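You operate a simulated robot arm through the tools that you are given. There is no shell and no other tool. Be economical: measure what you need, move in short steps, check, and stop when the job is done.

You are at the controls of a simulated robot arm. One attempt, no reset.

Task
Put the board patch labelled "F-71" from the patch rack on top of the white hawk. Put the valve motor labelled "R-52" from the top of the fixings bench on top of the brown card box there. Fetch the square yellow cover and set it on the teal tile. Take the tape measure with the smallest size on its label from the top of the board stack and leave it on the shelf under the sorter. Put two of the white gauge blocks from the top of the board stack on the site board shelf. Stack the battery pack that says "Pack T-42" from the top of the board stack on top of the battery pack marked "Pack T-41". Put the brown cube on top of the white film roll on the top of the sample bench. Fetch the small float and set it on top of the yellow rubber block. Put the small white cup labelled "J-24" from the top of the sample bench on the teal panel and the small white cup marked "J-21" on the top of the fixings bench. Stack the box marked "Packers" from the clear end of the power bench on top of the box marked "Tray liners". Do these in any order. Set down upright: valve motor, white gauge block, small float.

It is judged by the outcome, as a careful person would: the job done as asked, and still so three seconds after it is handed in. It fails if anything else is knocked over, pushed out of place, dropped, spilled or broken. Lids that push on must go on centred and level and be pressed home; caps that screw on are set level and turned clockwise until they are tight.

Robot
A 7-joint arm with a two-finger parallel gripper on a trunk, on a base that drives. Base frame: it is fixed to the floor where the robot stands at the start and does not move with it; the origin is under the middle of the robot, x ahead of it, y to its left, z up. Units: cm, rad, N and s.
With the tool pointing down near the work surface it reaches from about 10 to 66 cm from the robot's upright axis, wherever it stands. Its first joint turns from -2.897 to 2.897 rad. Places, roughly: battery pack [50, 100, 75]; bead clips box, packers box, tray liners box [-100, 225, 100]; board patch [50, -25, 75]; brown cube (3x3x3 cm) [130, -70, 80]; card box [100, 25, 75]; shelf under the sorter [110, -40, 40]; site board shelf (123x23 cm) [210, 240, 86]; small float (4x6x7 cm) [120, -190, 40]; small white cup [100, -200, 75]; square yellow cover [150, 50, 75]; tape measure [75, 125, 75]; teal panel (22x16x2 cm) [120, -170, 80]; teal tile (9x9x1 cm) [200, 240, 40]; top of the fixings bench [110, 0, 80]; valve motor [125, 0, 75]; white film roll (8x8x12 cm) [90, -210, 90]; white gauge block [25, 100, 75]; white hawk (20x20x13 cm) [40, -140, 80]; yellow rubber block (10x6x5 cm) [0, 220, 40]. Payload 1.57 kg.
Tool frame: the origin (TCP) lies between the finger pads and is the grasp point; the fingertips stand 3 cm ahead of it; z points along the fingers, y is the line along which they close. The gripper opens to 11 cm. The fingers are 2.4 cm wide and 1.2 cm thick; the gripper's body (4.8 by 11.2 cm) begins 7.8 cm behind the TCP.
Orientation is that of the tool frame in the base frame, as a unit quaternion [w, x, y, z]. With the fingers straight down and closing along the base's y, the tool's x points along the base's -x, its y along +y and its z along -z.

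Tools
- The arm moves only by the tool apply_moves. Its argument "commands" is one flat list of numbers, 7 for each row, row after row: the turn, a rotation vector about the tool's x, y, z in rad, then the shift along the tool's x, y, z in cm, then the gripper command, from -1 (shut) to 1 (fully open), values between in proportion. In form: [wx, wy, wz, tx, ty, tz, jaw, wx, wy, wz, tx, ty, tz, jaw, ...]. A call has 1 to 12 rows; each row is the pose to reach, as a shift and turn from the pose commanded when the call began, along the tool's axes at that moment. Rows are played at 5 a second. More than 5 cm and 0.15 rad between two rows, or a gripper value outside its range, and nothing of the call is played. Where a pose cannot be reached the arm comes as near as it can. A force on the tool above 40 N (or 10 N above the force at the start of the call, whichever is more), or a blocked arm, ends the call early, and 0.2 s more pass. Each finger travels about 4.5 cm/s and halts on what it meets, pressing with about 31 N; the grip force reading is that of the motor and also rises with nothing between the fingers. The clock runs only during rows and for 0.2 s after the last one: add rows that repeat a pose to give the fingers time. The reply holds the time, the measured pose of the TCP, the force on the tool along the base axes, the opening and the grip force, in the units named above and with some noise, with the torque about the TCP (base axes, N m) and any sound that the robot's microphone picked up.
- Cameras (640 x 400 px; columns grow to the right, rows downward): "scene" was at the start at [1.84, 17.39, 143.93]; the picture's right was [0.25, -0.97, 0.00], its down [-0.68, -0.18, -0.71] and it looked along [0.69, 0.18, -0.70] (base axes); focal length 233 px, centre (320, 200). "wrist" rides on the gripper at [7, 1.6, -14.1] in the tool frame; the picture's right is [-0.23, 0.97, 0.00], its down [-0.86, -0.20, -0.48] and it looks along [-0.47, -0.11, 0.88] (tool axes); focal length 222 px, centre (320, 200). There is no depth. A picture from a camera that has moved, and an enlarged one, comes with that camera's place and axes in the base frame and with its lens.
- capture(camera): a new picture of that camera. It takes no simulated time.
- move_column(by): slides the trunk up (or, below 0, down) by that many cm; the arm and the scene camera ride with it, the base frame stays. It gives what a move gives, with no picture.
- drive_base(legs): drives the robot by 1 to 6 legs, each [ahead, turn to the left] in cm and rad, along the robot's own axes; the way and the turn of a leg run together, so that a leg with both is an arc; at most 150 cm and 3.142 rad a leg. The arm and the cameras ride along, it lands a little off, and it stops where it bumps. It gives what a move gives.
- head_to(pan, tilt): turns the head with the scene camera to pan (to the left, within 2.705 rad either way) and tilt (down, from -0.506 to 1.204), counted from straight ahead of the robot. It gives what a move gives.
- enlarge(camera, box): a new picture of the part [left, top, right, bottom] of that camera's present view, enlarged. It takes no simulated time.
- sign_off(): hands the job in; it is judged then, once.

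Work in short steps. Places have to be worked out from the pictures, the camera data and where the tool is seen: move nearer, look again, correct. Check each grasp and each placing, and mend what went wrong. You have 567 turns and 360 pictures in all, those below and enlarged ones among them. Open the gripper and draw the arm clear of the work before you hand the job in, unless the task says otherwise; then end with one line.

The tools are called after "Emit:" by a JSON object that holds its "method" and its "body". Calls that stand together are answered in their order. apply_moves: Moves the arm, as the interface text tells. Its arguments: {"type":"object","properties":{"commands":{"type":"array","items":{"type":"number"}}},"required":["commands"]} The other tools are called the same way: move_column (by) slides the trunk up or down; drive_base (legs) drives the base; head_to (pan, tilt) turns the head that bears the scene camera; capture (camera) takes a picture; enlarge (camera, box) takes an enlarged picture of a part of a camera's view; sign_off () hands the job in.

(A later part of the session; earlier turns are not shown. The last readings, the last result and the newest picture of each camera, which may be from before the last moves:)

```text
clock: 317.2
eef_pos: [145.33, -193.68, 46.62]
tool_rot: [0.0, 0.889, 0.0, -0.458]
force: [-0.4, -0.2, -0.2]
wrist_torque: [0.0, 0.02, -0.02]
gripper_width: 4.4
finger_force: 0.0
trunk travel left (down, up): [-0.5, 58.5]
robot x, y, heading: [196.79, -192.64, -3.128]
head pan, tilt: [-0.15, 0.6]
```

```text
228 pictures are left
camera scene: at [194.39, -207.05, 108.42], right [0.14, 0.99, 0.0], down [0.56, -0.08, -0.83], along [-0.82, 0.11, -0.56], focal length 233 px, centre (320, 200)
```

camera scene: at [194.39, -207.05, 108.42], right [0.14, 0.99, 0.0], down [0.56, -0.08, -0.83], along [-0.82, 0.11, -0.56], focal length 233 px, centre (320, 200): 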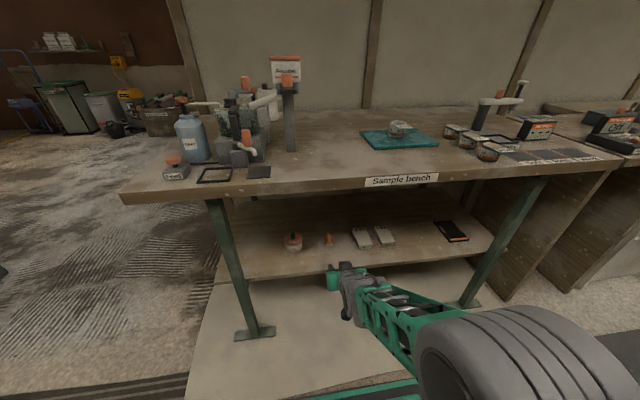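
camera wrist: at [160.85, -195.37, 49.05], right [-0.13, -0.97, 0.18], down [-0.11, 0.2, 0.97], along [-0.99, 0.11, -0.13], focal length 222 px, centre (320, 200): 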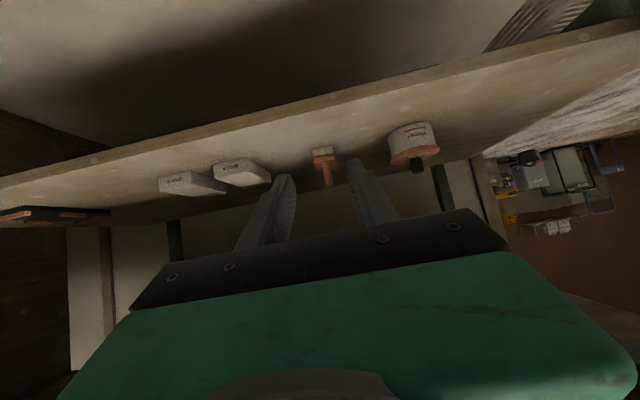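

Emit:
{"method": "enlarge", "body": {"camera": "wrist", "box": [270, 110, 390, 210]}}

Emit:
{"method": "drive_base", "body": {"legs": [[14, 0]]}}

Emit:
{"method": "capture", "body": {"camera": "wrist"}}

```text
4.00 times, centred on (330, 160) of wrist
camera zoom: at [160.85, -195.37, 49.05], right [-0.13, -0.97, 0.18], down [-0.11, 0.2, 0.97], along [-0.99, 0.11, -0.13], focal length 888 px, centre (280, 360)
```

zoom: 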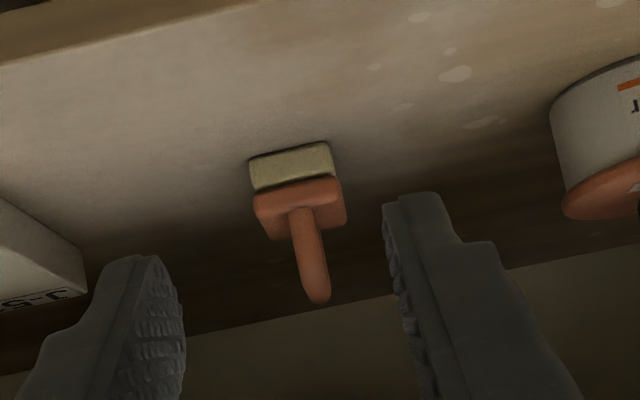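

```text
clock: 318.6
eef_pos: [131.18, -193.94, 46.41]
tool_rot: [0.0, 0.889, 0.001, -0.457]
force: [0.2, 0.2, 0.2]
wrist_torque: [0.01, -0.01, -0.02]
gripper_width: 4.4
finger_force: 0.1
trunk travel left (down, up): [-0.5, 58.5]
robot x, y, heading: [182.62, -192.87, -3.127]
head pan, tilt: [-0.15, 0.6]
```

```text
226 pictures are left
camera wrist: at [146.8, -195.61, 49.06], right [-0.13, -0.97, 0.18], down [-0.11, 0.2, 0.97], along [-0.99, 0.11, -0.13], focal length 222 px, centre (320, 200)
```

wrist: 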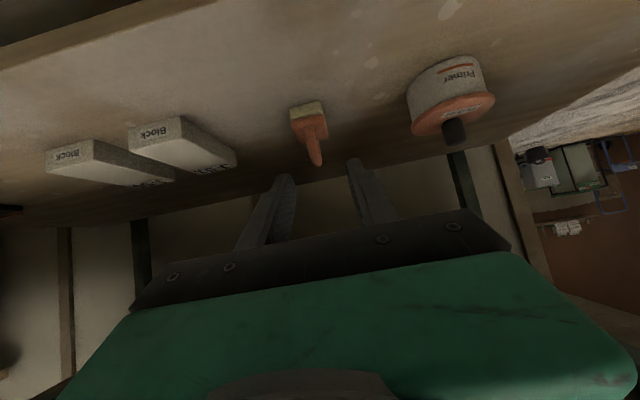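

I advance along the tool axis towards the float's handle.

Emit:
{"method": "apply_moves", "body": {"commands": [0, 0, 0, -0.6, -0.3, 3.5, -0.2, 0, 0, 0, -1.2, -0.6, 7, -0.2, 0, 0, 0, -1.6, -0.6, 9.5, -0.2]}}

Emit:
{"method": "capture", "body": {"camera": "wrist"}}

Emit:
{"method": "enlarge", "body": {"camera": "scene", "box": [260, 200, 460, 320]}}

```text
clock: 319.4
eef_pos: [122.51, -193.38, 42.47]
tool_rot: [0.001, 0.889, 0.002, -0.457]
force: [-0.2, 0.4, 0.1]
wrist_torque: [0.0, -0.06, 0.0]
gripper_width: 4.39
finger_force: 0.0
trunk travel left (down, up): [-0.5, 58.5]
robot x, y, heading: [182.65, -193.19, -3.126]
head pan, tilt: [-0.15, 0.6]
```

```text
225 pictures are left
camera wrist: at [138.07, -195.05, 44.95], right [-0.13, -0.97, 0.18], down [-0.11, 0.2, 0.97], along [-0.99, 0.11, -0.13], focal length 222 px, centre (320, 200)
```

wrist: 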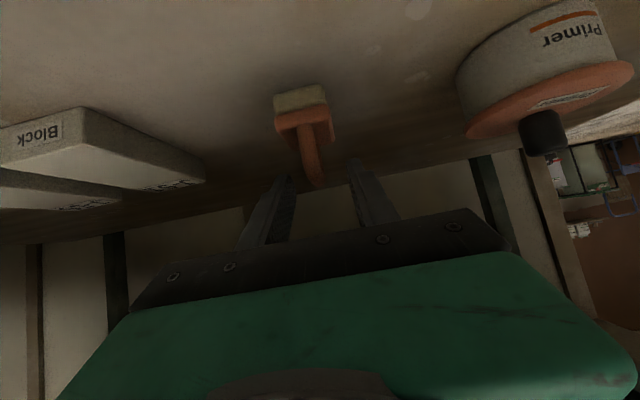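

```text
3.20 times, centred on (360, 260) of scene
camera zoom: at [180.33, -207.26, 108.41], right [0.13, 0.99, 0.0], down [0.56, -0.08, -0.83], along [-0.82, 0.11, -0.56], focal length 747 px, centre (192, 8)
```

zoom: 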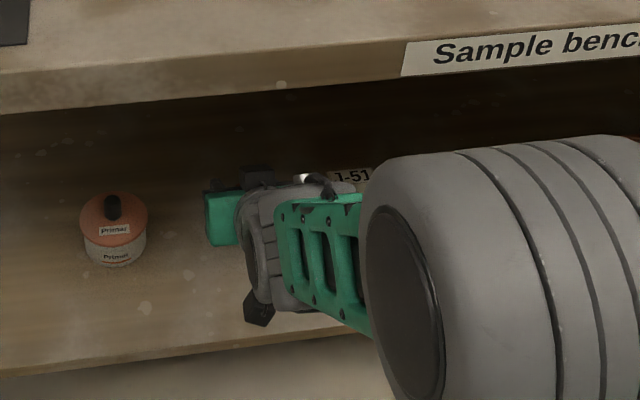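

Emit:
{"method": "apply_moves", "body": {"commands": [0, 0, 0, -0.1, -0.2, 1.7, -0.2, 0, 0, 0, -0.1, -0.2, 3.2, -0.2, 0, 0, 0, -0.1, -0.2, 3.2, -0.6, 0, 0, 0, -0.1, -0.2, 3.2, -1, 0, 0, 0, -0.1, -0.2, 3.2, -1, 0, 0, 0, -0.1, -0.2, 3.2, -1]}}

Emit:
{"method": "capture", "body": {"camera": "wrist"}}

```text
clock: 320.8
eef_pos: [119.99, -193.24, 40.54]
tool_rot: [-0.001, 0.889, 0.0, -0.457]
force: [-0.6, -0.7, 0.1]
wrist_torque: [0.02, 0.01, -0.02]
gripper_width: 1.05
finger_force: 28.2
trunk travel left (down, up): [-0.5, 58.5]
robot x, y, heading: [183.15, -193.14, -3.122]
head pan, tilt: [-0.15, 0.6]
```

```text
223 pictures are left
camera wrist: at [135.54, -194.88, 43.06], right [-0.13, -0.97, 0.18], down [-0.11, 0.2, 0.97], along [-0.99, 0.11, -0.13], focal length 222 px, centre (320, 200)
```

wrist: 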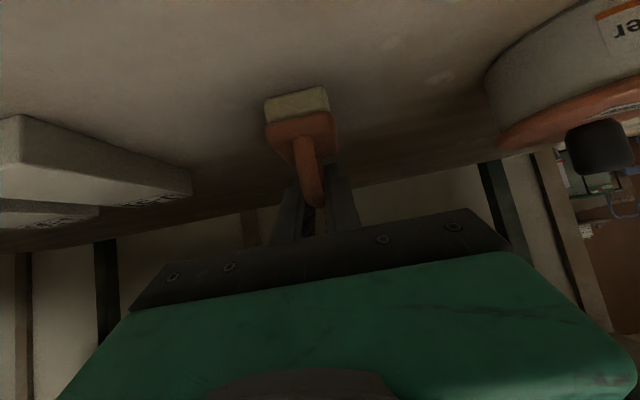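

Gripped the handle. I lift a little and check.

Emit:
{"method": "apply_moves", "body": {"commands": [0, 0, 0, 0, 0, 0, -1, 0, 0, 0, -0.8, 0, -0.6, -1, 0, 0, 0, -1.7, 0, -1.2, -1, 0, 0, 0, -3.3, 0, -2.3, -1, 0, 0, 0, -4.9, 0, -3.5, -1]}}

Emit:
{"method": "capture", "body": {"camera": "wrist"}}

```text
clock: 321.9
eef_pos: [119.82, -193.19, 46.49]
tool_rot: [0.0, 0.889, 0.001, -0.457]
force: [0.5, 0.2, -0.2]
wrist_torque: [0.0, -0.01, 0.0]
gripper_width: 1.02
finger_force: 28.4
trunk travel left (down, up): [-0.5, 58.5]
robot x, y, heading: [182.61, -193.3, -3.13]
head pan, tilt: [-0.15, 0.6]
```

```text
222 pictures are left
camera wrist: at [135.58, -194.89, 49.01], right [-0.13, -0.97, 0.18], down [-0.11, 0.2, 0.97], along [-0.99, 0.11, -0.13], focal length 222 px, centre (320, 200)
```

wrist: 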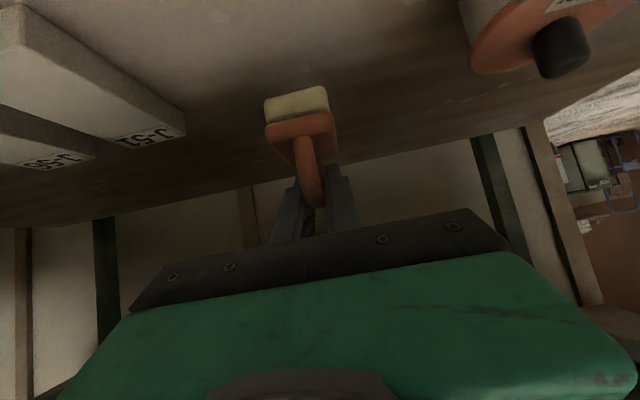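

Held. I back the robot straight out.

Emit:
{"method": "drive_base", "body": {"legs": [[-32, 0]]}}

Emit:
{"method": "move_column", "body": {"by": 40}}

Emit:
{"method": "capture", "body": {"camera": "wrist"}}

```text
clock: 324.1
eef_pos: [152.01, -192.74, 46.49]
tool_rot: [0.001, 0.889, 0.002, -0.458]
force: [-0.4, 0.1, -1.3]
wrist_torque: [0.03, -0.01, 0.02]
gripper_width: 1.05
finger_force: 28.0
trunk travel left (down, up): [-0.5, 58.5]
robot x, y, heading: [214.62, -192.29, -3.124]
head pan, tilt: [-0.15, 0.6]
```

```text
clock: 327.9
eef_pos: [152.04, -192.71, 86.38]
tool_rot: [0.001, 0.889, 0.001, -0.457]
force: [0.5, 0.1, -1.1]
wrist_torque: [-0.02, 0.03, 0.01]
gripper_width: 1.04
finger_force: 28.1
trunk travel left (down, up): [-40.5, 18.5]
robot x, y, heading: [215.2, -192.53, -3.122]
head pan, tilt: [-0.15, 0.6]
```

```text
221 pictures are left
camera wrist: at [167.53, -194.4, 88.99], right [-0.13, -0.97, 0.18], down [-0.11, 0.2, 0.97], along [-0.99, 0.11, -0.13], focal length 222 px, centre (320, 200)
```

wrist: 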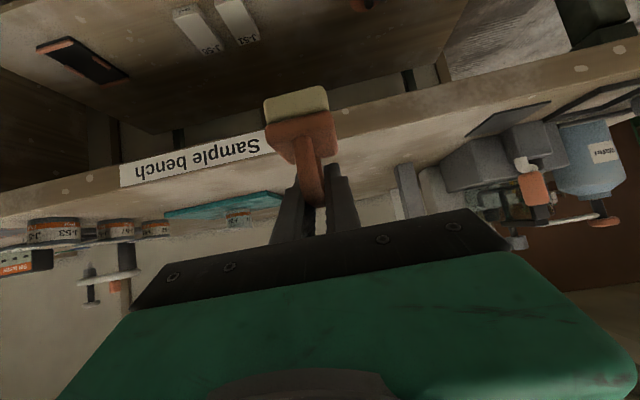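

I retract the arm somewhat, turn north and drive up the aisle in stages.

Emit:
{"method": "apply_moves", "body": {"commands": [0, 0, 0, 1.1, 0, -3.3, -1, 0, 0, 0, 2.2, 0, -6.5, -1, 0, 0, 0, 3.3, 0, -9.7, -1, 0, 0, 0, 4.3, 0, -12.9, -1]}}

Emit:
{"method": "drive_base", "body": {"legs": [[0, -1.55], [100, 0]]}}

Emit:
{"method": "head_to", "body": {"pan": 0, "tilt": 0.4}}

Emit:
{"method": "capture", "body": {"camera": "scene"}}

Emit:
{"method": "capture", "body": {"camera": "wrist"}}

```text
clock: 328.9
eef_pos: [164.87, -192.65, 90.53]
tool_rot: [0.0, 0.889, 0.001, -0.458]
force: [0.0, 0.2, -0.9]
wrist_torque: [-0.01, 0.05, 0.03]
gripper_width: 1.05
finger_force: 28.2
trunk travel left (down, up): [-40.5, 18.5]
robot x, y, heading: [214.64, -192.25, -3.13]
head pan, tilt: [-0.15, 0.6]
```

```text
clock: 337.7
eef_pos: [213.18, -47.24, 90.43]
tool_rot: [-0.324, 0.629, -0.628, -0.324]
force: [0.4, 0.2, -0.3]
wrist_torque: [0.02, 0.01, 0.02]
gripper_width: 1.0
finger_force: 28.2
trunk travel left (down, up): [-40.5, 18.5]
robot x, y, heading: [213.16, -97.31, 1.584]
head pan, tilt: [-0.15, 0.6]
```

```text
clock: 338.4
eef_pos: [213.23, -47.17, 90.42]
tool_rot: [-0.324, 0.629, -0.628, -0.324]
force: [-0.2, 0.3, -1.1]
wrist_torque: [0.02, 0.01, 0.02]
gripper_width: 1.04
finger_force: 28.5
trunk travel left (down, up): [-40.5, 18.5]
robot x, y, heading: [213.13, -97.56, 1.585]
head pan, tilt: [0.0, 0.4]
```

```text
220 pictures are left
camera scene: at [197.84, -94.35, 150.23], right [1.0, 0.02, 0.0], down [0.01, -0.39, -0.92], along [-0.01, 0.92, -0.39], focal length 233 px, centre (320, 200)
```

scene: 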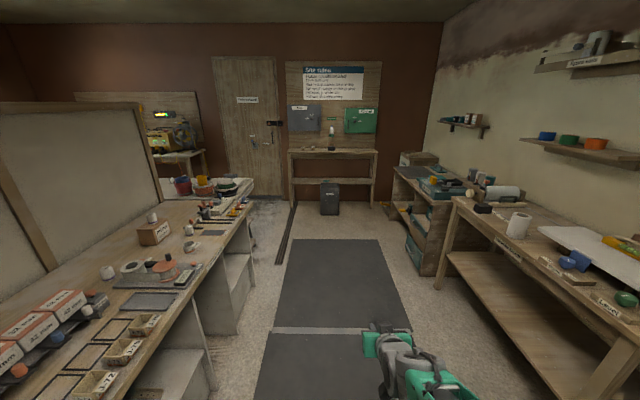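

```text
219 pictures are left
camera wrist: at [211.63, -62.86, 92.95], right [-0.97, 0.13, 0.18], down [0.2, 0.11, 0.97], along [0.11, 0.99, -0.13], focal length 222 px, centre (320, 200)
```

wrist: 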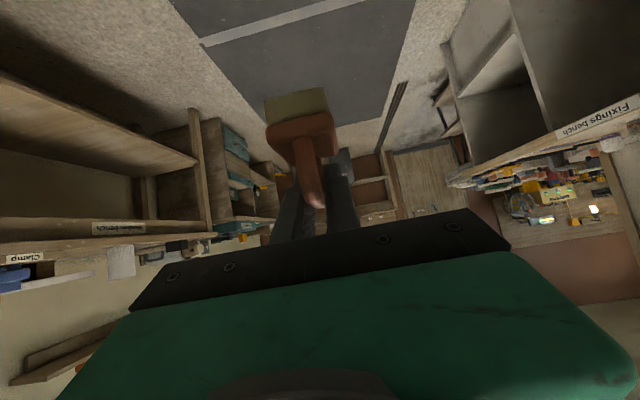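

I continue north, then look west towards the power bench.

Emit:
{"method": "drive_base", "body": {"legs": [[0, 0.08], [140, 0], [100, 0]]}}

Emit:
{"method": "head_to", "body": {"pan": 1.3, "tilt": 0.5}}

Emit:
{"method": "capture", "body": {"camera": "scene"}}

```text
clock: 350.8
eef_pos: [187.37, 193.0, 90.31]
tool_rot: [-0.312, 0.652, -0.604, -0.336]
force: [-0.2, -0.6, 0.0]
wrist_torque: [0.0, -0.01, 0.01]
gripper_width: 1.04
finger_force: 28.2
trunk travel left (down, up): [-40.5, 18.5]
robot x, y, heading: [191.18, 143.46, 1.663]
head pan, tilt: [0.0, 0.4]
```

```text
clock: 352.2
eef_pos: [187.45, 192.95, 90.5]
tool_rot: [-0.311, 0.652, -0.604, -0.336]
force: [0.1, 0.3, -0.2]
wrist_torque: [0.02, -0.03, 0.0]
gripper_width: 1.02
finger_force: 28.1
trunk travel left (down, up): [-40.5, 18.5]
robot x, y, heading: [191.44, 143.17, 1.658]
head pan, tilt: [1.3, 0.499]
```

```text
218 pictures are left
camera scene: at [167.32, 137.36, 149.32], right [0.18, 0.98, 0.0], down [0.47, -0.09, -0.88], along [-0.86, 0.16, -0.48], focal length 233 px, centre (320, 200)
```

scene: 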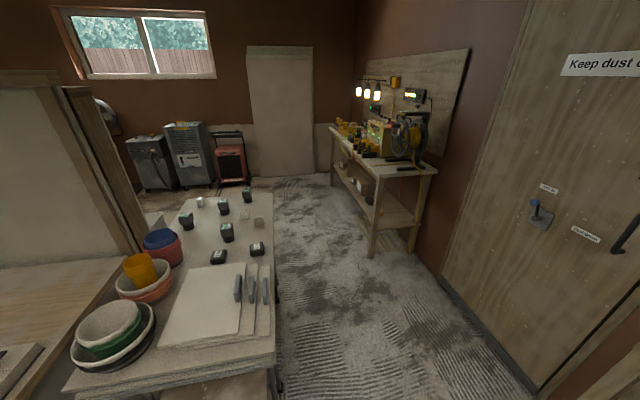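

The corridor between the stack (y≤130) and the power bench (y≥205) is passable at y≈168. I drive there heading west.

Emit:
{"method": "drive_base", "body": {"legs": [[24, 0], [0, 1.49], [110, 0]]}}

Emit:
{"method": "head_to", "body": {"pan": -0.7, "tilt": 0.6}}

Emit:
{"method": "capture", "body": {"camera": "scene"}}

Emit:
{"method": "capture", "body": {"camera": "wrist"}}

```text
clock: 362.9
eef_pos: [28.29, 167.6, 90.4]
tool_rot: [-0.002, 0.889, -0.004, -0.458]
force: [-0.9, -0.1, -0.7]
wrist_torque: [0.01, 0.0, -0.04]
gripper_width: 1.02
finger_force: 27.9
trunk travel left (down, up): [-40.5, 18.5]
robot x, y, heading: [78.18, 167.21, -3.138]
head pan, tilt: [1.3, 0.499]
```

```text
clock: 364.8
eef_pos: [28.13, 167.59, 90.35]
tool_rot: [-0.003, 0.889, -0.005, -0.458]
force: [-0.4, -0.3, -0.5]
wrist_torque: [-0.01, 0.01, 0.04]
gripper_width: 1.05
finger_force: 28.1
trunk travel left (down, up): [-40.5, 18.5]
robot x, y, heading: [78.1, 167.35, -3.137]
head pan, tilt: [-0.7, 0.6]
```

```text
217 pictures are left
camera scene: at [77.36, 157.33, 148.41], right [0.64, 0.77, 0.0], down [0.43, -0.36, -0.83], along [-0.63, 0.53, -0.56], focal length 233 px, centre (320, 200)
```

scene: 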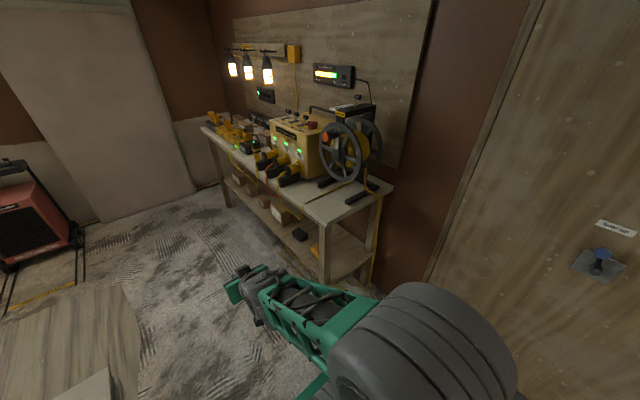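

```text
216 pictures are left
camera wrist: at [43.76, 165.81, 92.95], right [-0.14, -0.97, 0.18], down [-0.11, 0.2, 0.97], along [-0.98, 0.12, -0.13], focal length 222 px, centre (320, 200)
```

wrist: 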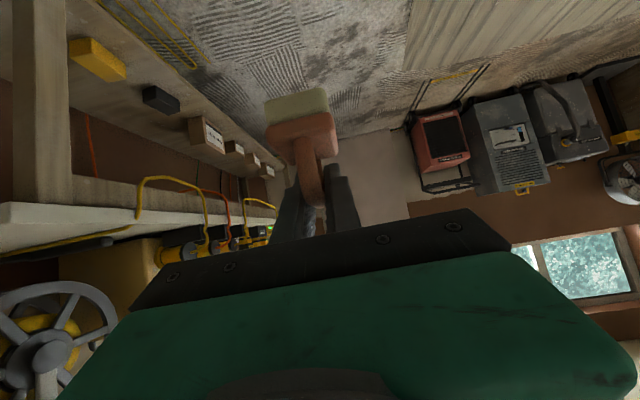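

The yellow rubber block is at ≈[0,221] at the east end of the lower shelf. I drive to x≈17, then lower the trunk before turning towards it.

Emit:
{"method": "drive_base", "body": {"legs": [[61, 0]]}}

Emit:
{"method": "move_column", "body": {"by": -32}}

Emit:
{"method": "drive_base", "body": {"legs": [[0, -0.9]]}}

Emit:
{"method": "capture", "body": {"camera": "wrist"}}

Emit:
{"method": "head_to", "body": {"pan": 0, "tilt": 0.6}}

Emit:
{"method": "capture", "body": {"camera": "scene"}}

```text
clock: 368.3
eef_pos: [-33.11, 166.81, 90.54]
tool_rot: [0.0, 0.889, 0.0, -0.458]
force: [0.3, 0.6, 0.3]
wrist_torque: [-0.01, 0.04, 0.01]
gripper_width: 1.03
finger_force: 28.3
trunk travel left (down, up): [-40.5, 18.5]
robot x, y, heading: [17.01, 167.02, -3.134]
head pan, tilt: [-0.7, 0.6]
```

```text
clock: 371.4
eef_pos: [-33.2, 166.84, 58.49]
tool_rot: [-0.001, 0.889, 0.0, -0.458]
force: [0.0, 0.9, -0.2]
wrist_torque: [-0.02, 0.02, 0.0]
gripper_width: 1.06
finger_force: 28.4
trunk travel left (down, up): [-8.5, 50.5]
robot x, y, heading: [17.19, 166.83, -3.129]
head pan, tilt: [-0.7, 0.6]
```

```text
clock: 374.1
eef_pos: [-14.63, 205.5, 58.41]
tool_rot: [-0.198, 0.802, -0.383, -0.413]
force: [-0.1, -0.3, -0.3]
wrist_torque: [-0.01, -0.04, 0.01]
gripper_width: 1.03
finger_force: 27.8
trunk travel left (down, up): [-8.5, 50.5]
robot x, y, heading: [17.3, 166.61, 2.262]
head pan, tilt: [-0.7, 0.6]
```

```text
215 pictures are left
camera wrist: at [-6.1, 192.41, 60.95], right [-0.84, -0.51, 0.18], down [0.09, 0.21, 0.97], along [-0.53, 0.83, -0.13], focal length 222 px, centre (320, 200)
```

wrist: 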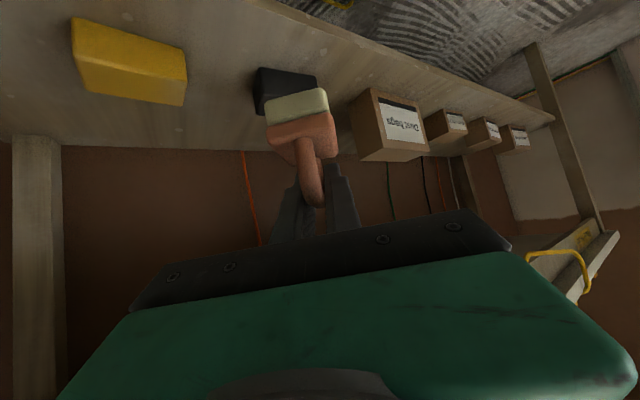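

```text
clock: 375.2
eef_pos: [-14.58, 205.61, 58.45]
tool_rot: [-0.198, 0.802, -0.384, -0.412]
force: [0.1, 0.0, -0.7]
wrist_torque: [0.04, 0.04, -0.01]
gripper_width: 1.03
finger_force: 28.5
trunk travel left (down, up): [-8.5, 50.5]
robot x, y, heading: [16.78, 166.63, 2.266]
head pan, tilt: [0.0, 0.6]
```

```text
214 pictures are left
camera scene: at [3.06, 158.93, 116.41], right [0.77, 0.64, 0.0], down [0.36, -0.43, -0.83], along [-0.53, 0.64, -0.56], focal length 233 px, centre (320, 200)
```

scene: 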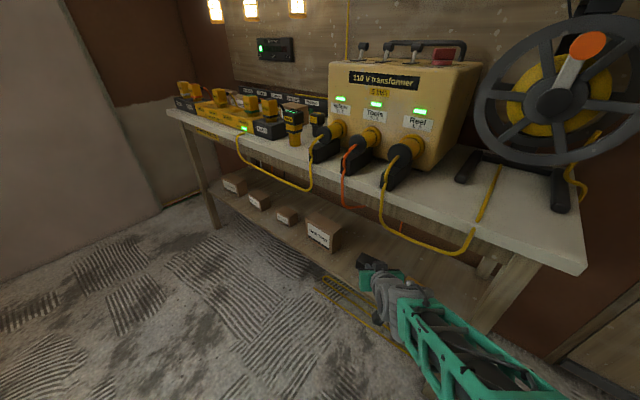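

Emit:
{"method": "enlarge", "body": {"camera": "wrist", "box": [50, 0, 250, 130]}}

```text
3.08 times, centred on (150, 65) of wrist
camera zoom: at [-6.1, 192.41, 60.95], right [-0.84, -0.51, 0.18], down [0.09, 0.21, 0.97], along [-0.53, 0.83, -0.13], focal length 684 px, centre (843, 615)
```

zoom: 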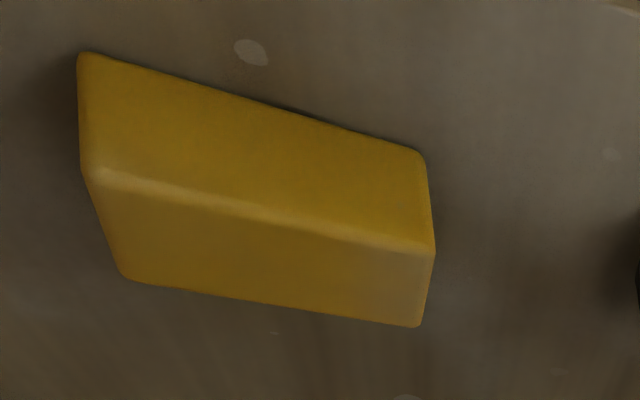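

Block centre ≈[-3,224.5], top z≈39.3. For a straight approach I shift the robot west to x≈1 and then face +y.

Emit:
{"method": "drive_base", "body": {"legs": [[0, 0.87], [16, 0], [0, -1.55]]}}

Emit:
{"method": "capture", "body": {"camera": "wrist"}}

Emit:
{"method": "capture", "body": {"camera": "scene"}}

```text
clock: 382.7
eef_pos: [1.32, 216.79, 58.5]
tool_rot: [0.325, -0.625, 0.632, 0.321]
force: [0.0, -0.4, -0.4]
wrist_torque: [-0.02, 0.02, 0.02]
gripper_width: 1.02
finger_force: 28.3
trunk travel left (down, up): [-8.5, 50.5]
robot x, y, heading: [0.98, 167.16, 1.574]
head pan, tilt: [0.0, 0.6]
```

```text
212 pictures are left
camera wrist: at [-0.42, 201.24, 60.95], right [-0.97, 0.14, 0.18], down [0.2, 0.11, 0.97], along [0.12, 0.98, -0.13], focal length 222 px, centre (320, 200)
```

wrist: 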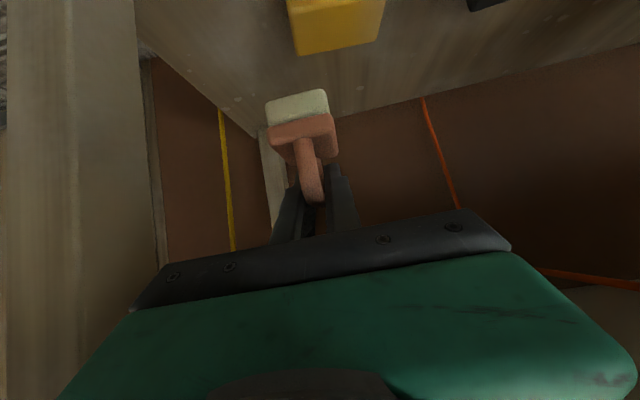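

```text
211 pictures are left
camera scene: at [-14.62, 169.51, 116.41], right [1.0, 0.0, 0.0], down [0.0, -0.56, -0.83], along [0.0, 0.83, -0.56], focal length 233 px, centre (320, 200)
```

scene: 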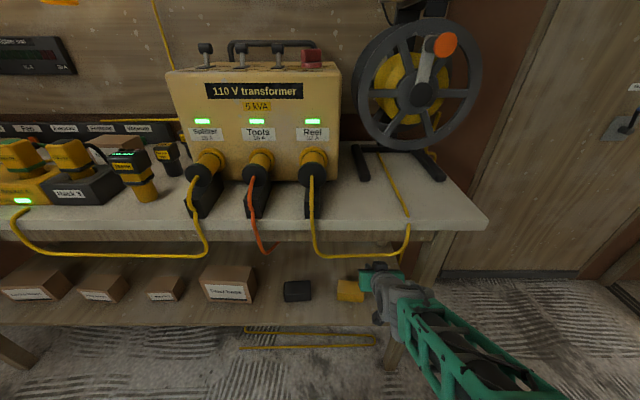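

Well aligned view. I move the float above the block.

Emit:
{"method": "apply_moves", "body": {"commands": [0, 0, 0, 0, 2.2, 1.5, -1, 0, 0, 0, 0.5, 4.4, 4, -1, 0, 0, 0, 1, 4.4, 6.6, -1, 0, 0, 0, 1.4, 4.4, 9.2, -1]}}

Emit:
{"method": "capture", "body": {"camera": "wrist"}}

Emit:
{"method": "enlarge", "body": {"camera": "scene", "box": [280, 240, 440, 340]}}

```text
clock: 383.7
eef_pos: [-3.02, 223.58, 51.87]
tool_rot: [0.325, -0.626, 0.632, 0.322]
force: [0.1, -0.1, 0.4]
wrist_torque: [-0.01, 0.02, -0.03]
gripper_width: 1.04
finger_force: 28.4
trunk travel left (down, up): [-8.5, 50.5]
robot x, y, heading: [1.01, 167.05, 1.577]
head pan, tilt: [0.0, 0.6]
```

```text
210 pictures are left
camera wrist: at [-4.79, 207.98, 54.46], right [-0.97, 0.14, 0.18], down [0.2, 0.11, 0.97], along [0.12, 0.98, -0.13], focal length 222 px, centre (320, 200)
```

wrist: 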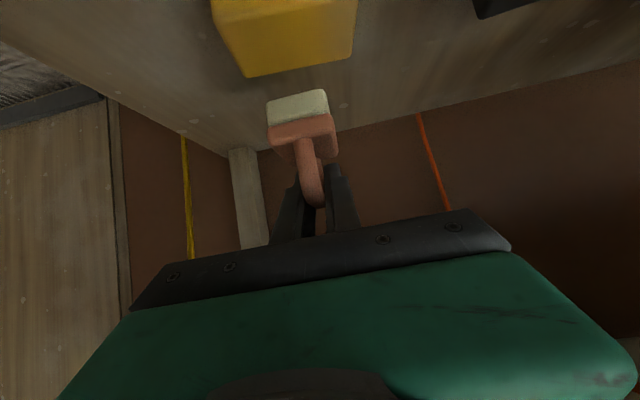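

```text
4.00 times, centred on (360, 290) of scene
camera zoom: at [-14.62, 169.48, 116.41], right [1.0, 0.0, 0.0], down [0.0, -0.56, -0.83], along [0.0, 0.83, -0.56], focal length 934 px, centre (160, -160)
```

zoom: 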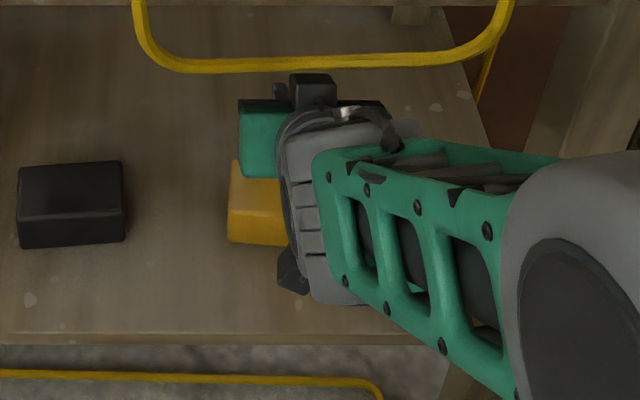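

Aligned: float base centre ≈[-2.8,224.5]. I lower it to contact.

Emit:
{"method": "apply_moves", "body": {"commands": [0, 0, 0, 1.6, 0, 1.16, -1, 0, 0, 0, 3.25, 0, 2.3, -1, 0, 0, 0, 4.1, 0, 2.9, -1, 0, 0, 0, 4.4, 0, 3.15, -1, 0, 0, 0, 4.7, 0, 3.4, -1, 0, 0, 0, 5, 0, 3.6, -1, 0, 0, 0, 5.3, 0, 3.8, -1]}}

Emit:
{"method": "capture", "body": {"camera": "wrist"}}

```text
clock: 385.3
eef_pos: [-2.82, 223.4, 45.45]
tool_rot: [0.325, -0.626, 0.632, 0.321]
force: [0.5, 0.5, -0.3]
wrist_torque: [0.03, -0.03, -0.02]
gripper_width: 1.04
finger_force: 28.7
trunk travel left (down, up): [-8.5, 50.5]
robot x, y, heading: [0.8, 166.5, 1.576]
head pan, tilt: [0.0, 0.6]
```

```text
208 pictures are left
camera wrist: at [-4.77, 207.9, 47.95], right [-0.97, 0.14, 0.18], down [0.2, 0.11, 0.97], along [0.12, 0.98, -0.13], focal length 222 px, centre (320, 200)
```

wrist: 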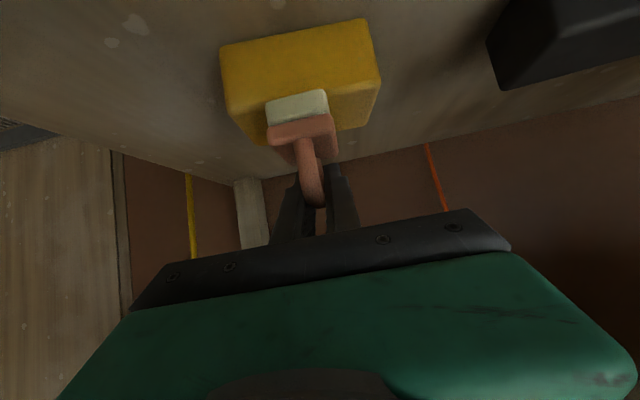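

Emit:
{"method": "apply_moves", "body": {"commands": [0, 0, 0, 0.2, 0, 0.14, -1, 0, 0, 0, 0.4, 0, 0.28, -1, 0, 0, 0, 0.6, 0, 0.42, -1, 0, 0, 0, 0.8, 0, 0.56, -1, 0, 0, 0, 1.0, 0, 0.7, -1, 0, 0, 0, 1.15, 0, 0.82, -1]}}

Emit:
{"method": "capture", "body": {"camera": "wrist"}}

```text
clock: 386.7
eef_pos: [-2.91, 223.68, 44.42]
tool_rot: [0.328, -0.624, 0.631, 0.324]
force: [-1.0, 2.7, 28.1]
wrist_torque: [-0.32, 0.04, -0.01]
gripper_width: 1.01
finger_force: 28.6
trunk travel left (down, up): [-8.5, 50.5]
robot x, y, heading: [0.72, 166.61, 1.572]
head pan, tilt: [0.0, 0.6]
```

```text
207 pictures are left
camera wrist: at [-4.77, 208.06, 46.75], right [-0.97, 0.14, 0.19], down [0.2, 0.1, 0.97], along [0.12, 0.99, -0.12], focal length 222 px, centre (320, 200)
```

wrist: 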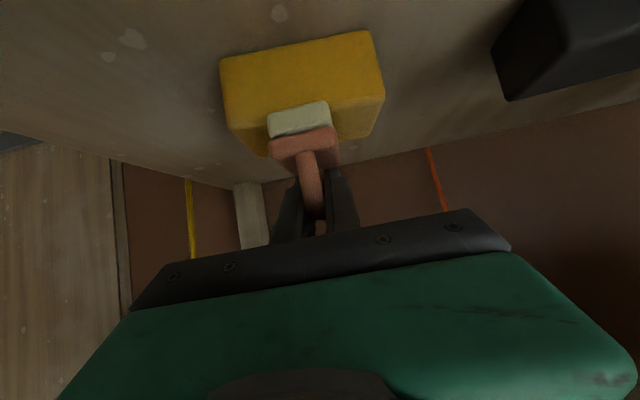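

Contact. Ease, release, and back out along the tool axis.

Emit:
{"method": "apply_moves", "body": {"commands": [0, 0, 0, -0.3, 0, -0.2, -1, 0, 0, 0, -0.3, 0, -0.2, -0.6, 0, 0, 0, -0.3, 0, -0.2, -0.3, 0, 0, 0, -0.3, 0, -0.2, -0.3, 0, 0, 0, -0.3, 0, -3, -0.3, 0, 0, 0, -0.3, 0, -7, -0.3]}}

Emit:
{"method": "capture", "body": {"camera": "wrist"}}

```text
clock: 388.1
eef_pos: [-3.08, 217.78, 48.33]
tool_rot: [0.324, -0.627, 0.633, 0.32]
force: [0.0, 1.1, -1.1]
wrist_torque: [-0.02, 0.0, -0.01]
gripper_width: 3.84
finger_force: 0.0
trunk travel left (down, up): [-8.5, 50.5]
robot x, y, heading: [0.89, 166.95, 1.574]
head pan, tilt: [0.0, 0.6]
```

```text
206 pictures are left
camera wrist: at [-4.91, 202.23, 50.85], right [-0.97, 0.14, 0.18], down [0.2, 0.11, 0.97], along [0.12, 0.98, -0.14], focal length 222 px, centre (320, 200)
```

wrist: 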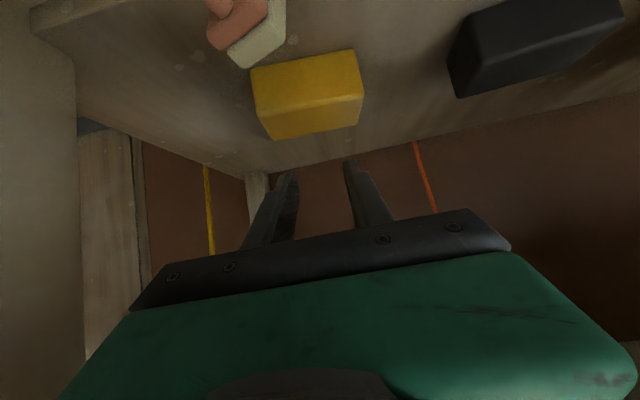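

The float slipped off the block. I back off further and look where it came to rest.

Emit:
{"method": "apply_moves", "body": {"commands": [0, 0, 0, 0, 0, -3, 0, 0, 0, 0, 0, 0, -6, 0, 0, 0, 0, 0, 0, -6, 0]}}

Emit:
{"method": "capture", "body": {"camera": "wrist"}}

Emit:
{"method": "enlarge", "body": {"camera": "scene", "box": [260, 230, 420, 350]}}

```text
clock: 388.9
eef_pos: [-3.2, 212.99, 52.03]
tool_rot: [0.325, -0.626, 0.632, 0.321]
force: [-0.1, 0.6, 0.3]
wrist_torque: [0.01, 0.01, 0.01]
gripper_width: 5.51
finger_force: 0.1
trunk travel left (down, up): [-8.5, 50.5]
robot x, y, heading: [0.8, 166.65, 1.574]
head pan, tilt: [0.0, 0.6]
```

```text
205 pictures are left
camera wrist: at [-4.96, 197.34, 54.45], right [-0.97, 0.14, 0.18], down [0.2, 0.11, 0.97], along [0.12, 0.98, -0.13], focal length 222 px, centre (320, 200)
```

wrist: 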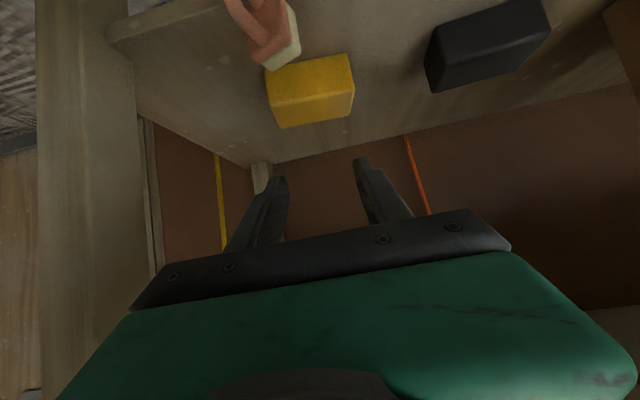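

```text
3.33 times, centred on (340, 290) of scene
camera zoom: at [-14.63, 169.52, 116.41], right [1.0, 0.0, 0.0], down [0.0, -0.56, -0.83], along [0.0, 0.83, -0.56], focal length 778 px, centre (253, -100)
```

zoom: 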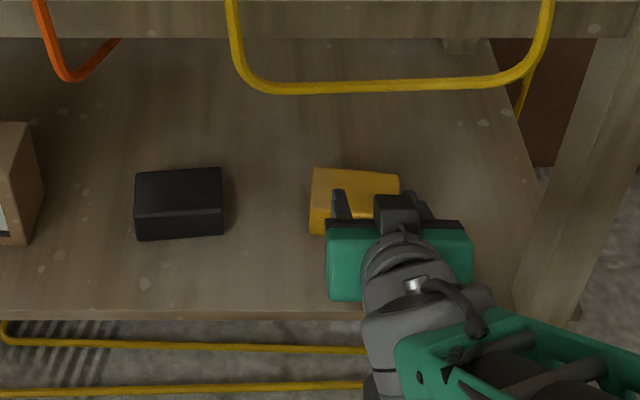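

Emit:
{"method": "enlarge", "body": {"camera": "wrist", "box": [190, 0, 370, 140]}}

```text
2.86 times, centred on (280, 70) of wrist
camera zoom: at [-4.96, 197.34, 54.45], right [-0.97, 0.14, 0.18], down [0.2, 0.11, 0.97], along [0.12, 0.98, -0.13], focal length 635 px, centre (434, 571)
```

zoom: 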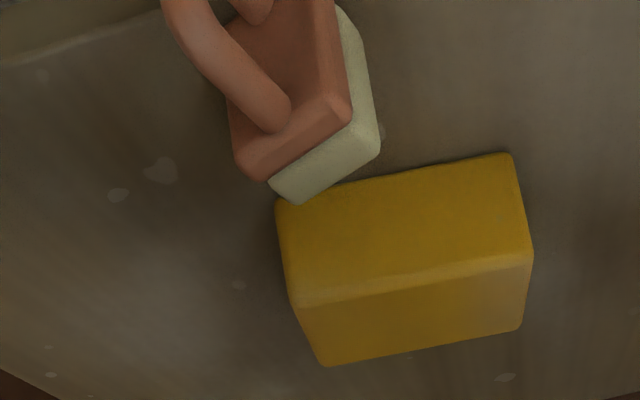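

I move the arm aside to view the float with the scene camera.

Emit:
{"method": "apply_moves", "body": {"commands": [0, 0, 0, 0, 1, -4, 0, 0, 0, 0, 0.1, 5, -6, 0, 0, 0, 0, 0.2, 9.5, -7, 0, 0, 0, 0, 0.3, 14, -7.4, 0, 0, 0, 0, 0.35, 18.5, -7.4, 0, 0, 0, 0, 0.35, 22, -7.4, 0]}}

Emit:
{"method": "capture", "body": {"camera": "scene"}}

Emit:
{"method": "enlarge", "body": {"camera": "scene", "box": [300, 240, 440, 340]}}

```text
clock: 390.3
eef_pos: [-25.07, 207.15, 55.73]
tool_rot: [0.326, -0.625, 0.632, 0.322]
force: [0.6, -0.6, 0.3]
wrist_torque: [0.0, 0.03, 0.03]
gripper_width: 5.51
finger_force: 0.1
trunk travel left (down, up): [-8.5, 50.5]
robot x, y, heading: [0.93, 166.7, 1.574]
head pan, tilt: [0.0, 0.6]
```

```text
202 pictures are left
camera scene: at [-14.6, 169.5, 116.42], right [1.0, 0.0, 0.0], down [0.0, -0.56, -0.83], along [0.0, 0.83, -0.56], focal length 233 px, centre (320, 200)
```

scene: 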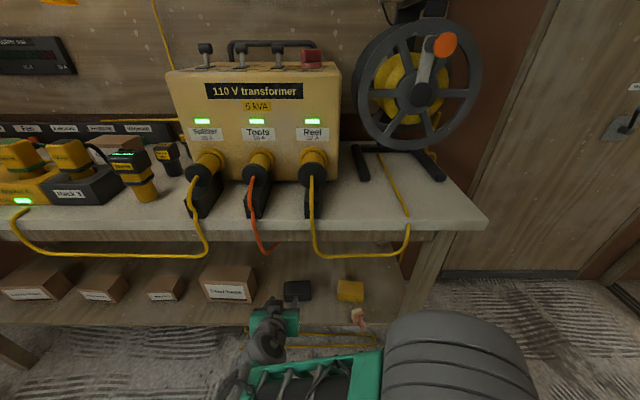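

```text
4.00 times, centred on (370, 290) of scene
camera zoom: at [-14.6, 169.5, 116.42], right [1.0, 0.0, 0.0], down [0.0, -0.56, -0.83], along [0.0, 0.83, -0.56], focal length 934 px, centre (120, -160)
```

zoom: 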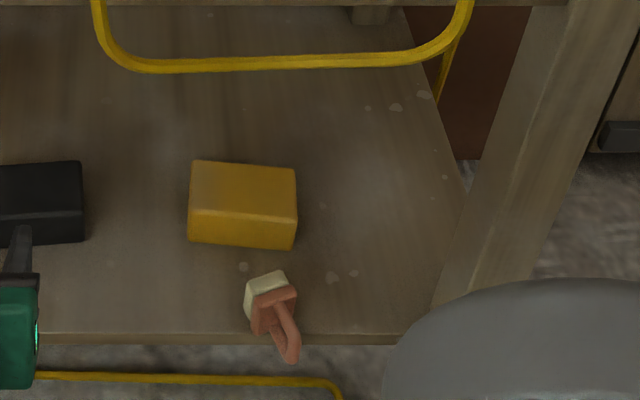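

The float tipped onto its end at the shelf edge with the handle towards me. I'll grip the handle with a nearly horizontal tool, stand the float upright elsewhere and re-grip. First a small step back and an alignment.

Emit:
{"method": "drive_base", "body": {"legs": [[-6, 0]]}}

Emit:
{"method": "apply_moves", "body": {"commands": [-0.026, -0.031, -0.015, 1.5, -3.7, 1.4, -0.2, -0.053, -0.062, -0.029, 3, -7.5, 2.9, -0.2, -0.079, -0.093, -0.044, 4.5, -11.2, 4.3, -0.2, -0.106, -0.124, -0.059, 5.9, -15, 5.8, -0.2, -0.132, -0.155, -0.073, 7.4, -18.7, 7.2, -0.2, -0.159, -0.186, -0.088, 8.9, -22.5, 8.7, -0.2, -0.185, -0.217, -0.103, 10.4, -26.2, 10.1, -0.2]}}

Emit:
{"method": "capture", "body": {"camera": "wrist"}}

Emit:
{"method": "enlarge", "body": {"camera": "scene", "box": [280, 240, 440, 360]}}

```text
clock: 391.2
eef_pos: [-24.88, 201.12, 55.74]
tool_rot: [0.326, -0.625, 0.632, 0.322]
force: [-0.1, 0.2, 0.7]
wrist_torque: [0.03, 0.02, -0.02]
gripper_width: 5.48
finger_force: 0.0
trunk travel left (down, up): [-8.5, 50.5]
robot x, y, heading: [0.81, 161.04, 1.573]
head pan, tilt: [0.0, 0.6]
```

```text
clock: 392.9
eef_pos: [0.83, 205.22, 42.97]
tool_rot: [-0.367, 0.639, -0.513, -0.441]
force: [0.1, 0.3, -0.6]
wrist_torque: [0.01, 0.0, 0.01]
gripper_width: 4.37
finger_force: 0.0
trunk travel left (down, up): [-8.5, 50.5]
robot x, y, heading: [0.64, 161.15, 1.571]
head pan, tilt: [0.0, 0.6]
```

```text
200 pictures are left
camera wrist: at [2.6, 189.49, 41.22], right [-0.97, -0.12, 0.2], down [0.21, -0.12, 0.97], along [-0.1, 0.99, 0.14], focal length 222 px, centre (320, 200)
```

wrist: 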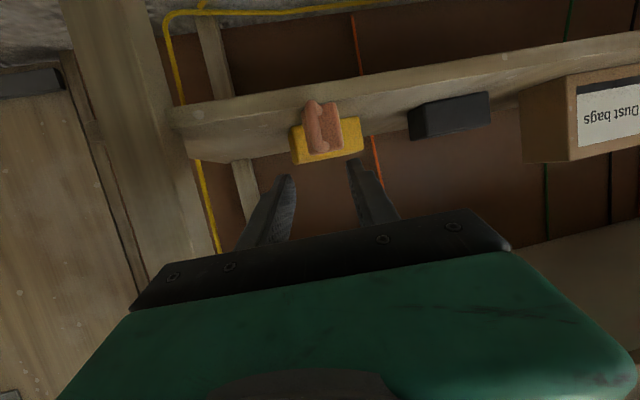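

```text
3.33 times, centred on (360, 300) of scene
camera zoom: at [-14.64, 163.65, 116.4], right [1.0, 0.0, 0.0], down [0.0, -0.57, -0.82], along [0.0, 0.82, -0.57], focal length 778 px, centre (187, -133)
```

zoom: 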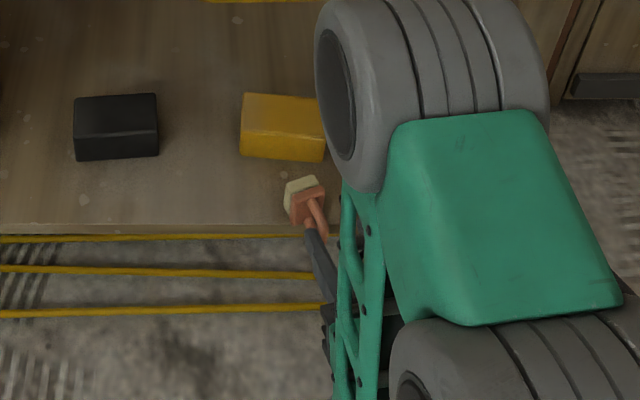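

The handle rod is right ahead, upright in view. I advance onto it.

Emit:
{"method": "apply_moves", "body": {"commands": [0, 0, 0, 0, 0.1, 3, -0.2, 0, 0, 0, 0, 0.2, 6, -0.2, 0, 0, 0, 0, 0.2, 6, -0.2]}}

Emit:
{"method": "capture", "body": {"camera": "wrist"}}

```text
clock: 393.6
eef_pos: [0.01, 208.29, 39.09]
tool_rot: [-0.348, 0.647, -0.528, -0.427]
force: [0.0, 0.6, -0.5]
wrist_torque: [-0.03, -0.02, -0.01]
gripper_width: 4.41
finger_force: 0.1
trunk travel left (down, up): [-8.5, 50.5]
robot x, y, heading: [0.86, 161.47, 1.571]
head pan, tilt: [0.0, 0.6]
```

```text
198 pictures are left
camera wrist: at [1.52, 192.49, 38.19], right [-0.97, -0.11, 0.21], down [0.22, -0.06, 0.97], along [-0.09, 0.99, 0.08], focal length 222 px, centre (320, 200)
```

wrist: 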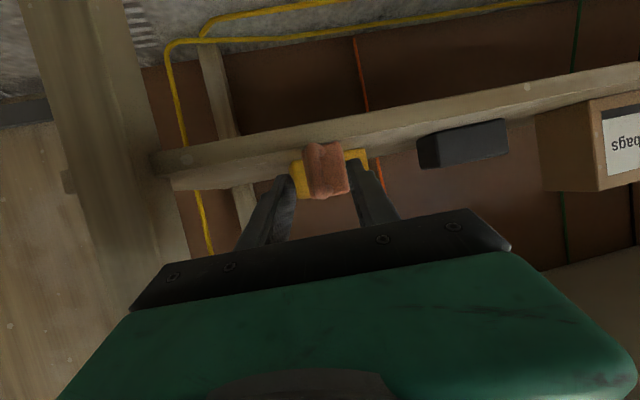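

Emit:
{"method": "enlarge", "body": {"camera": "wrist", "box": [270, 120, 390, 220]}}

```text
4.00 times, centred on (330, 170) of wrist
camera zoom: at [1.52, 192.49, 38.19], right [-0.97, -0.11, 0.21], down [0.22, -0.06, 0.97], along [-0.09, 0.99, 0.08], focal length 888 px, centre (280, 320)
```

zoom: 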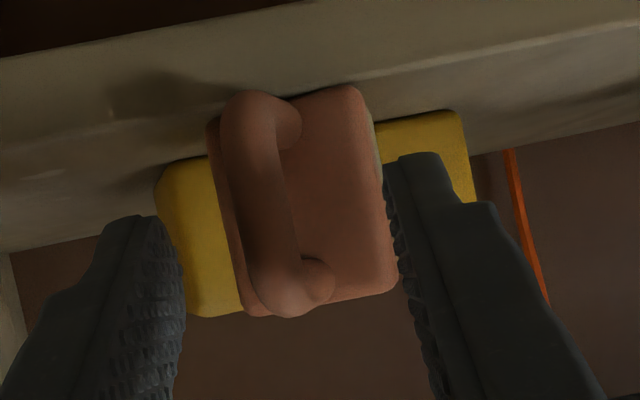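

The D-handle is clear. I advance 2.8 cm and close on the rod.

Emit:
{"method": "apply_moves", "body": {"commands": [0, 0, 0, 0, 0, 1.5, -0.2, 0, 0, 0, 0, 0, 2.8, -0.2, 0, 0, 0, 0, 0, 2.8, -0.6, 0, 0, 0, 0, 0, 2.8, -1, 0, 0, 0, 0, 0, 2.8, -1, 0, 0, 0, 0, 0, 2.8, -1]}}

Emit:
{"method": "enlarge", "body": {"camera": "wrist", "box": [260, 110, 400, 230]}}

```text
clock: 395.1
eef_pos: [-0.41, 210.91, 38.15]
tool_rot: [-0.349, 0.646, -0.528, -0.427]
force: [-0.5, 0.2, 0.1]
wrist_torque: [0.02, -0.01, 0.0]
gripper_width: 1.05
finger_force: 28.7
trunk travel left (down, up): [-8.5, 50.5]
robot x, y, heading: [1.17, 160.79, 1.574]
head pan, tilt: [0.0, 0.6]
```

```text
3.33 times, centred on (330, 170) of wrist
camera zoom: at [1.09, 195.16, 37.16], right [-0.97, -0.11, 0.21], down [0.22, -0.06, 0.97], along [-0.09, 0.99, 0.08], focal length 740 px, centre (287, 300)
```

zoom: 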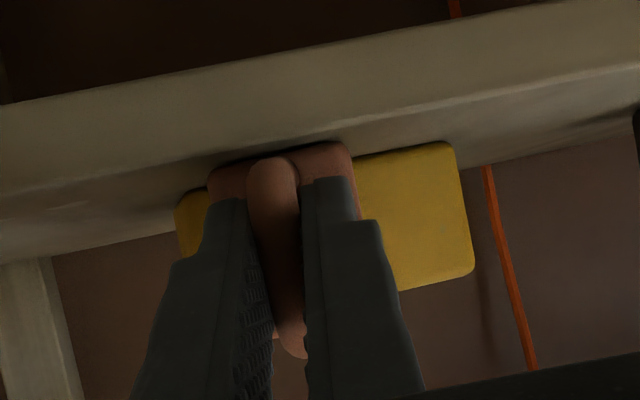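

Gripped. I lift clear of the shelf and swing the base left to take it out of the bench.

Emit:
{"method": "apply_moves", "body": {"commands": [0, 0, 0, -1.2, 0, -0.5, -1, 0, 0, 0, -2.4, 0, -1, -1, 0, 0, 0, -3.7, 0, -1.6, -1, 0, 0, 0, -5.5, 0, -2.4, -1]}}

Emit:
{"method": "capture", "body": {"camera": "wrist"}}

```text
clock: 396.1
eef_pos: [-0.77, 210.09, 43.36]
tool_rot: [-0.351, 0.645, -0.528, -0.428]
force: [0.8, -0.5, -1.4]
wrist_torque: [-0.03, 0.01, 0.0]
gripper_width: 1.02
finger_force: 28.2
out of reach, approached as far as the arm can: row 4
trunk travel left (down, up): [-8.5, 50.5]
robot x, y, heading: [0.93, 160.99, 1.571]
head pan, tilt: [0.0, 0.6]
```

```text
195 pictures are left
camera wrist: at [0.78, 194.32, 42.44], right [-0.97, -0.11, 0.21], down [0.22, -0.07, 0.97], along [-0.09, 0.99, 0.09], focal length 222 px, centre (320, 200)
```

wrist: 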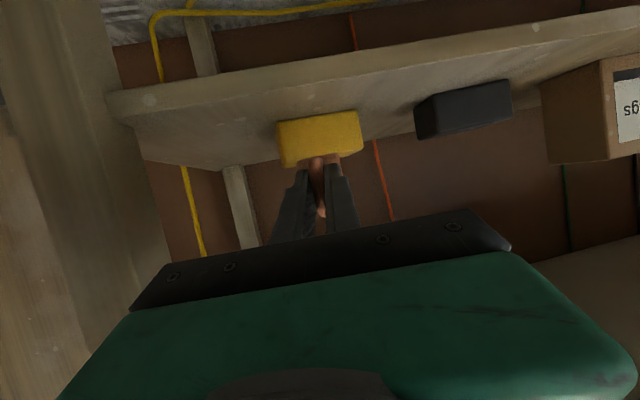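

Emit:
{"method": "drive_base", "body": {"legs": [[0, 0.95]]}}

Emit:
{"method": "move_column", "body": {"by": 40}}

Emit:
{"method": "capture", "body": {"camera": "wrist"}}

```text
clock: 398.9
eef_pos: [-39.73, 188.58, 43.45]
tool_rot: [-0.118, 0.814, -0.178, -0.541]
force: [1.1, 0.0, -0.4]
wrist_torque: [-0.02, -0.02, 0.03]
gripper_width: 1.03
finger_force: 28.3
trunk travel left (down, up): [-8.5, 50.5]
robot x, y, heading: [1.08, 160.85, 2.516]
head pan, tilt: [0.0, 0.6]
```

```text
clock: 402.7
eef_pos: [-39.82, 188.58, 83.34]
tool_rot: [-0.119, 0.814, -0.179, -0.54]
force: [1.1, -1.3, 0.4]
wrist_torque: [-0.04, -0.05, 0.02]
gripper_width: 1.03
finger_force: 28.1
trunk travel left (down, up): [-48.5, 10.5]
robot x, y, heading: [0.83, 161.03, 2.513]
head pan, tilt: [0.0, 0.6]
```

```text
194 pictures are left
camera wrist: at [-26.12, 180.5, 82.43], right [-0.49, -0.85, 0.21], down [0.18, 0.13, 0.97], along [-0.85, 0.51, 0.09], focal length 222 px, centre (320, 200)
```

wrist: 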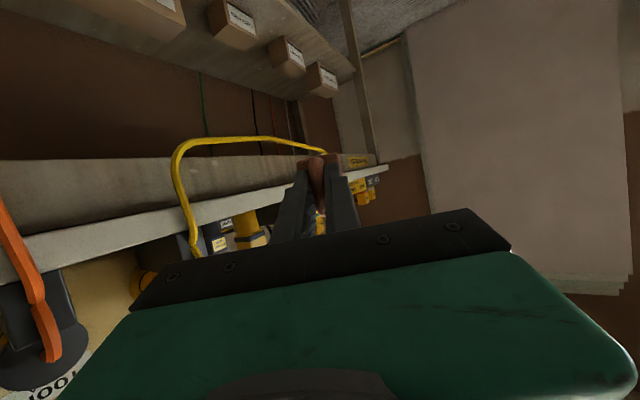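

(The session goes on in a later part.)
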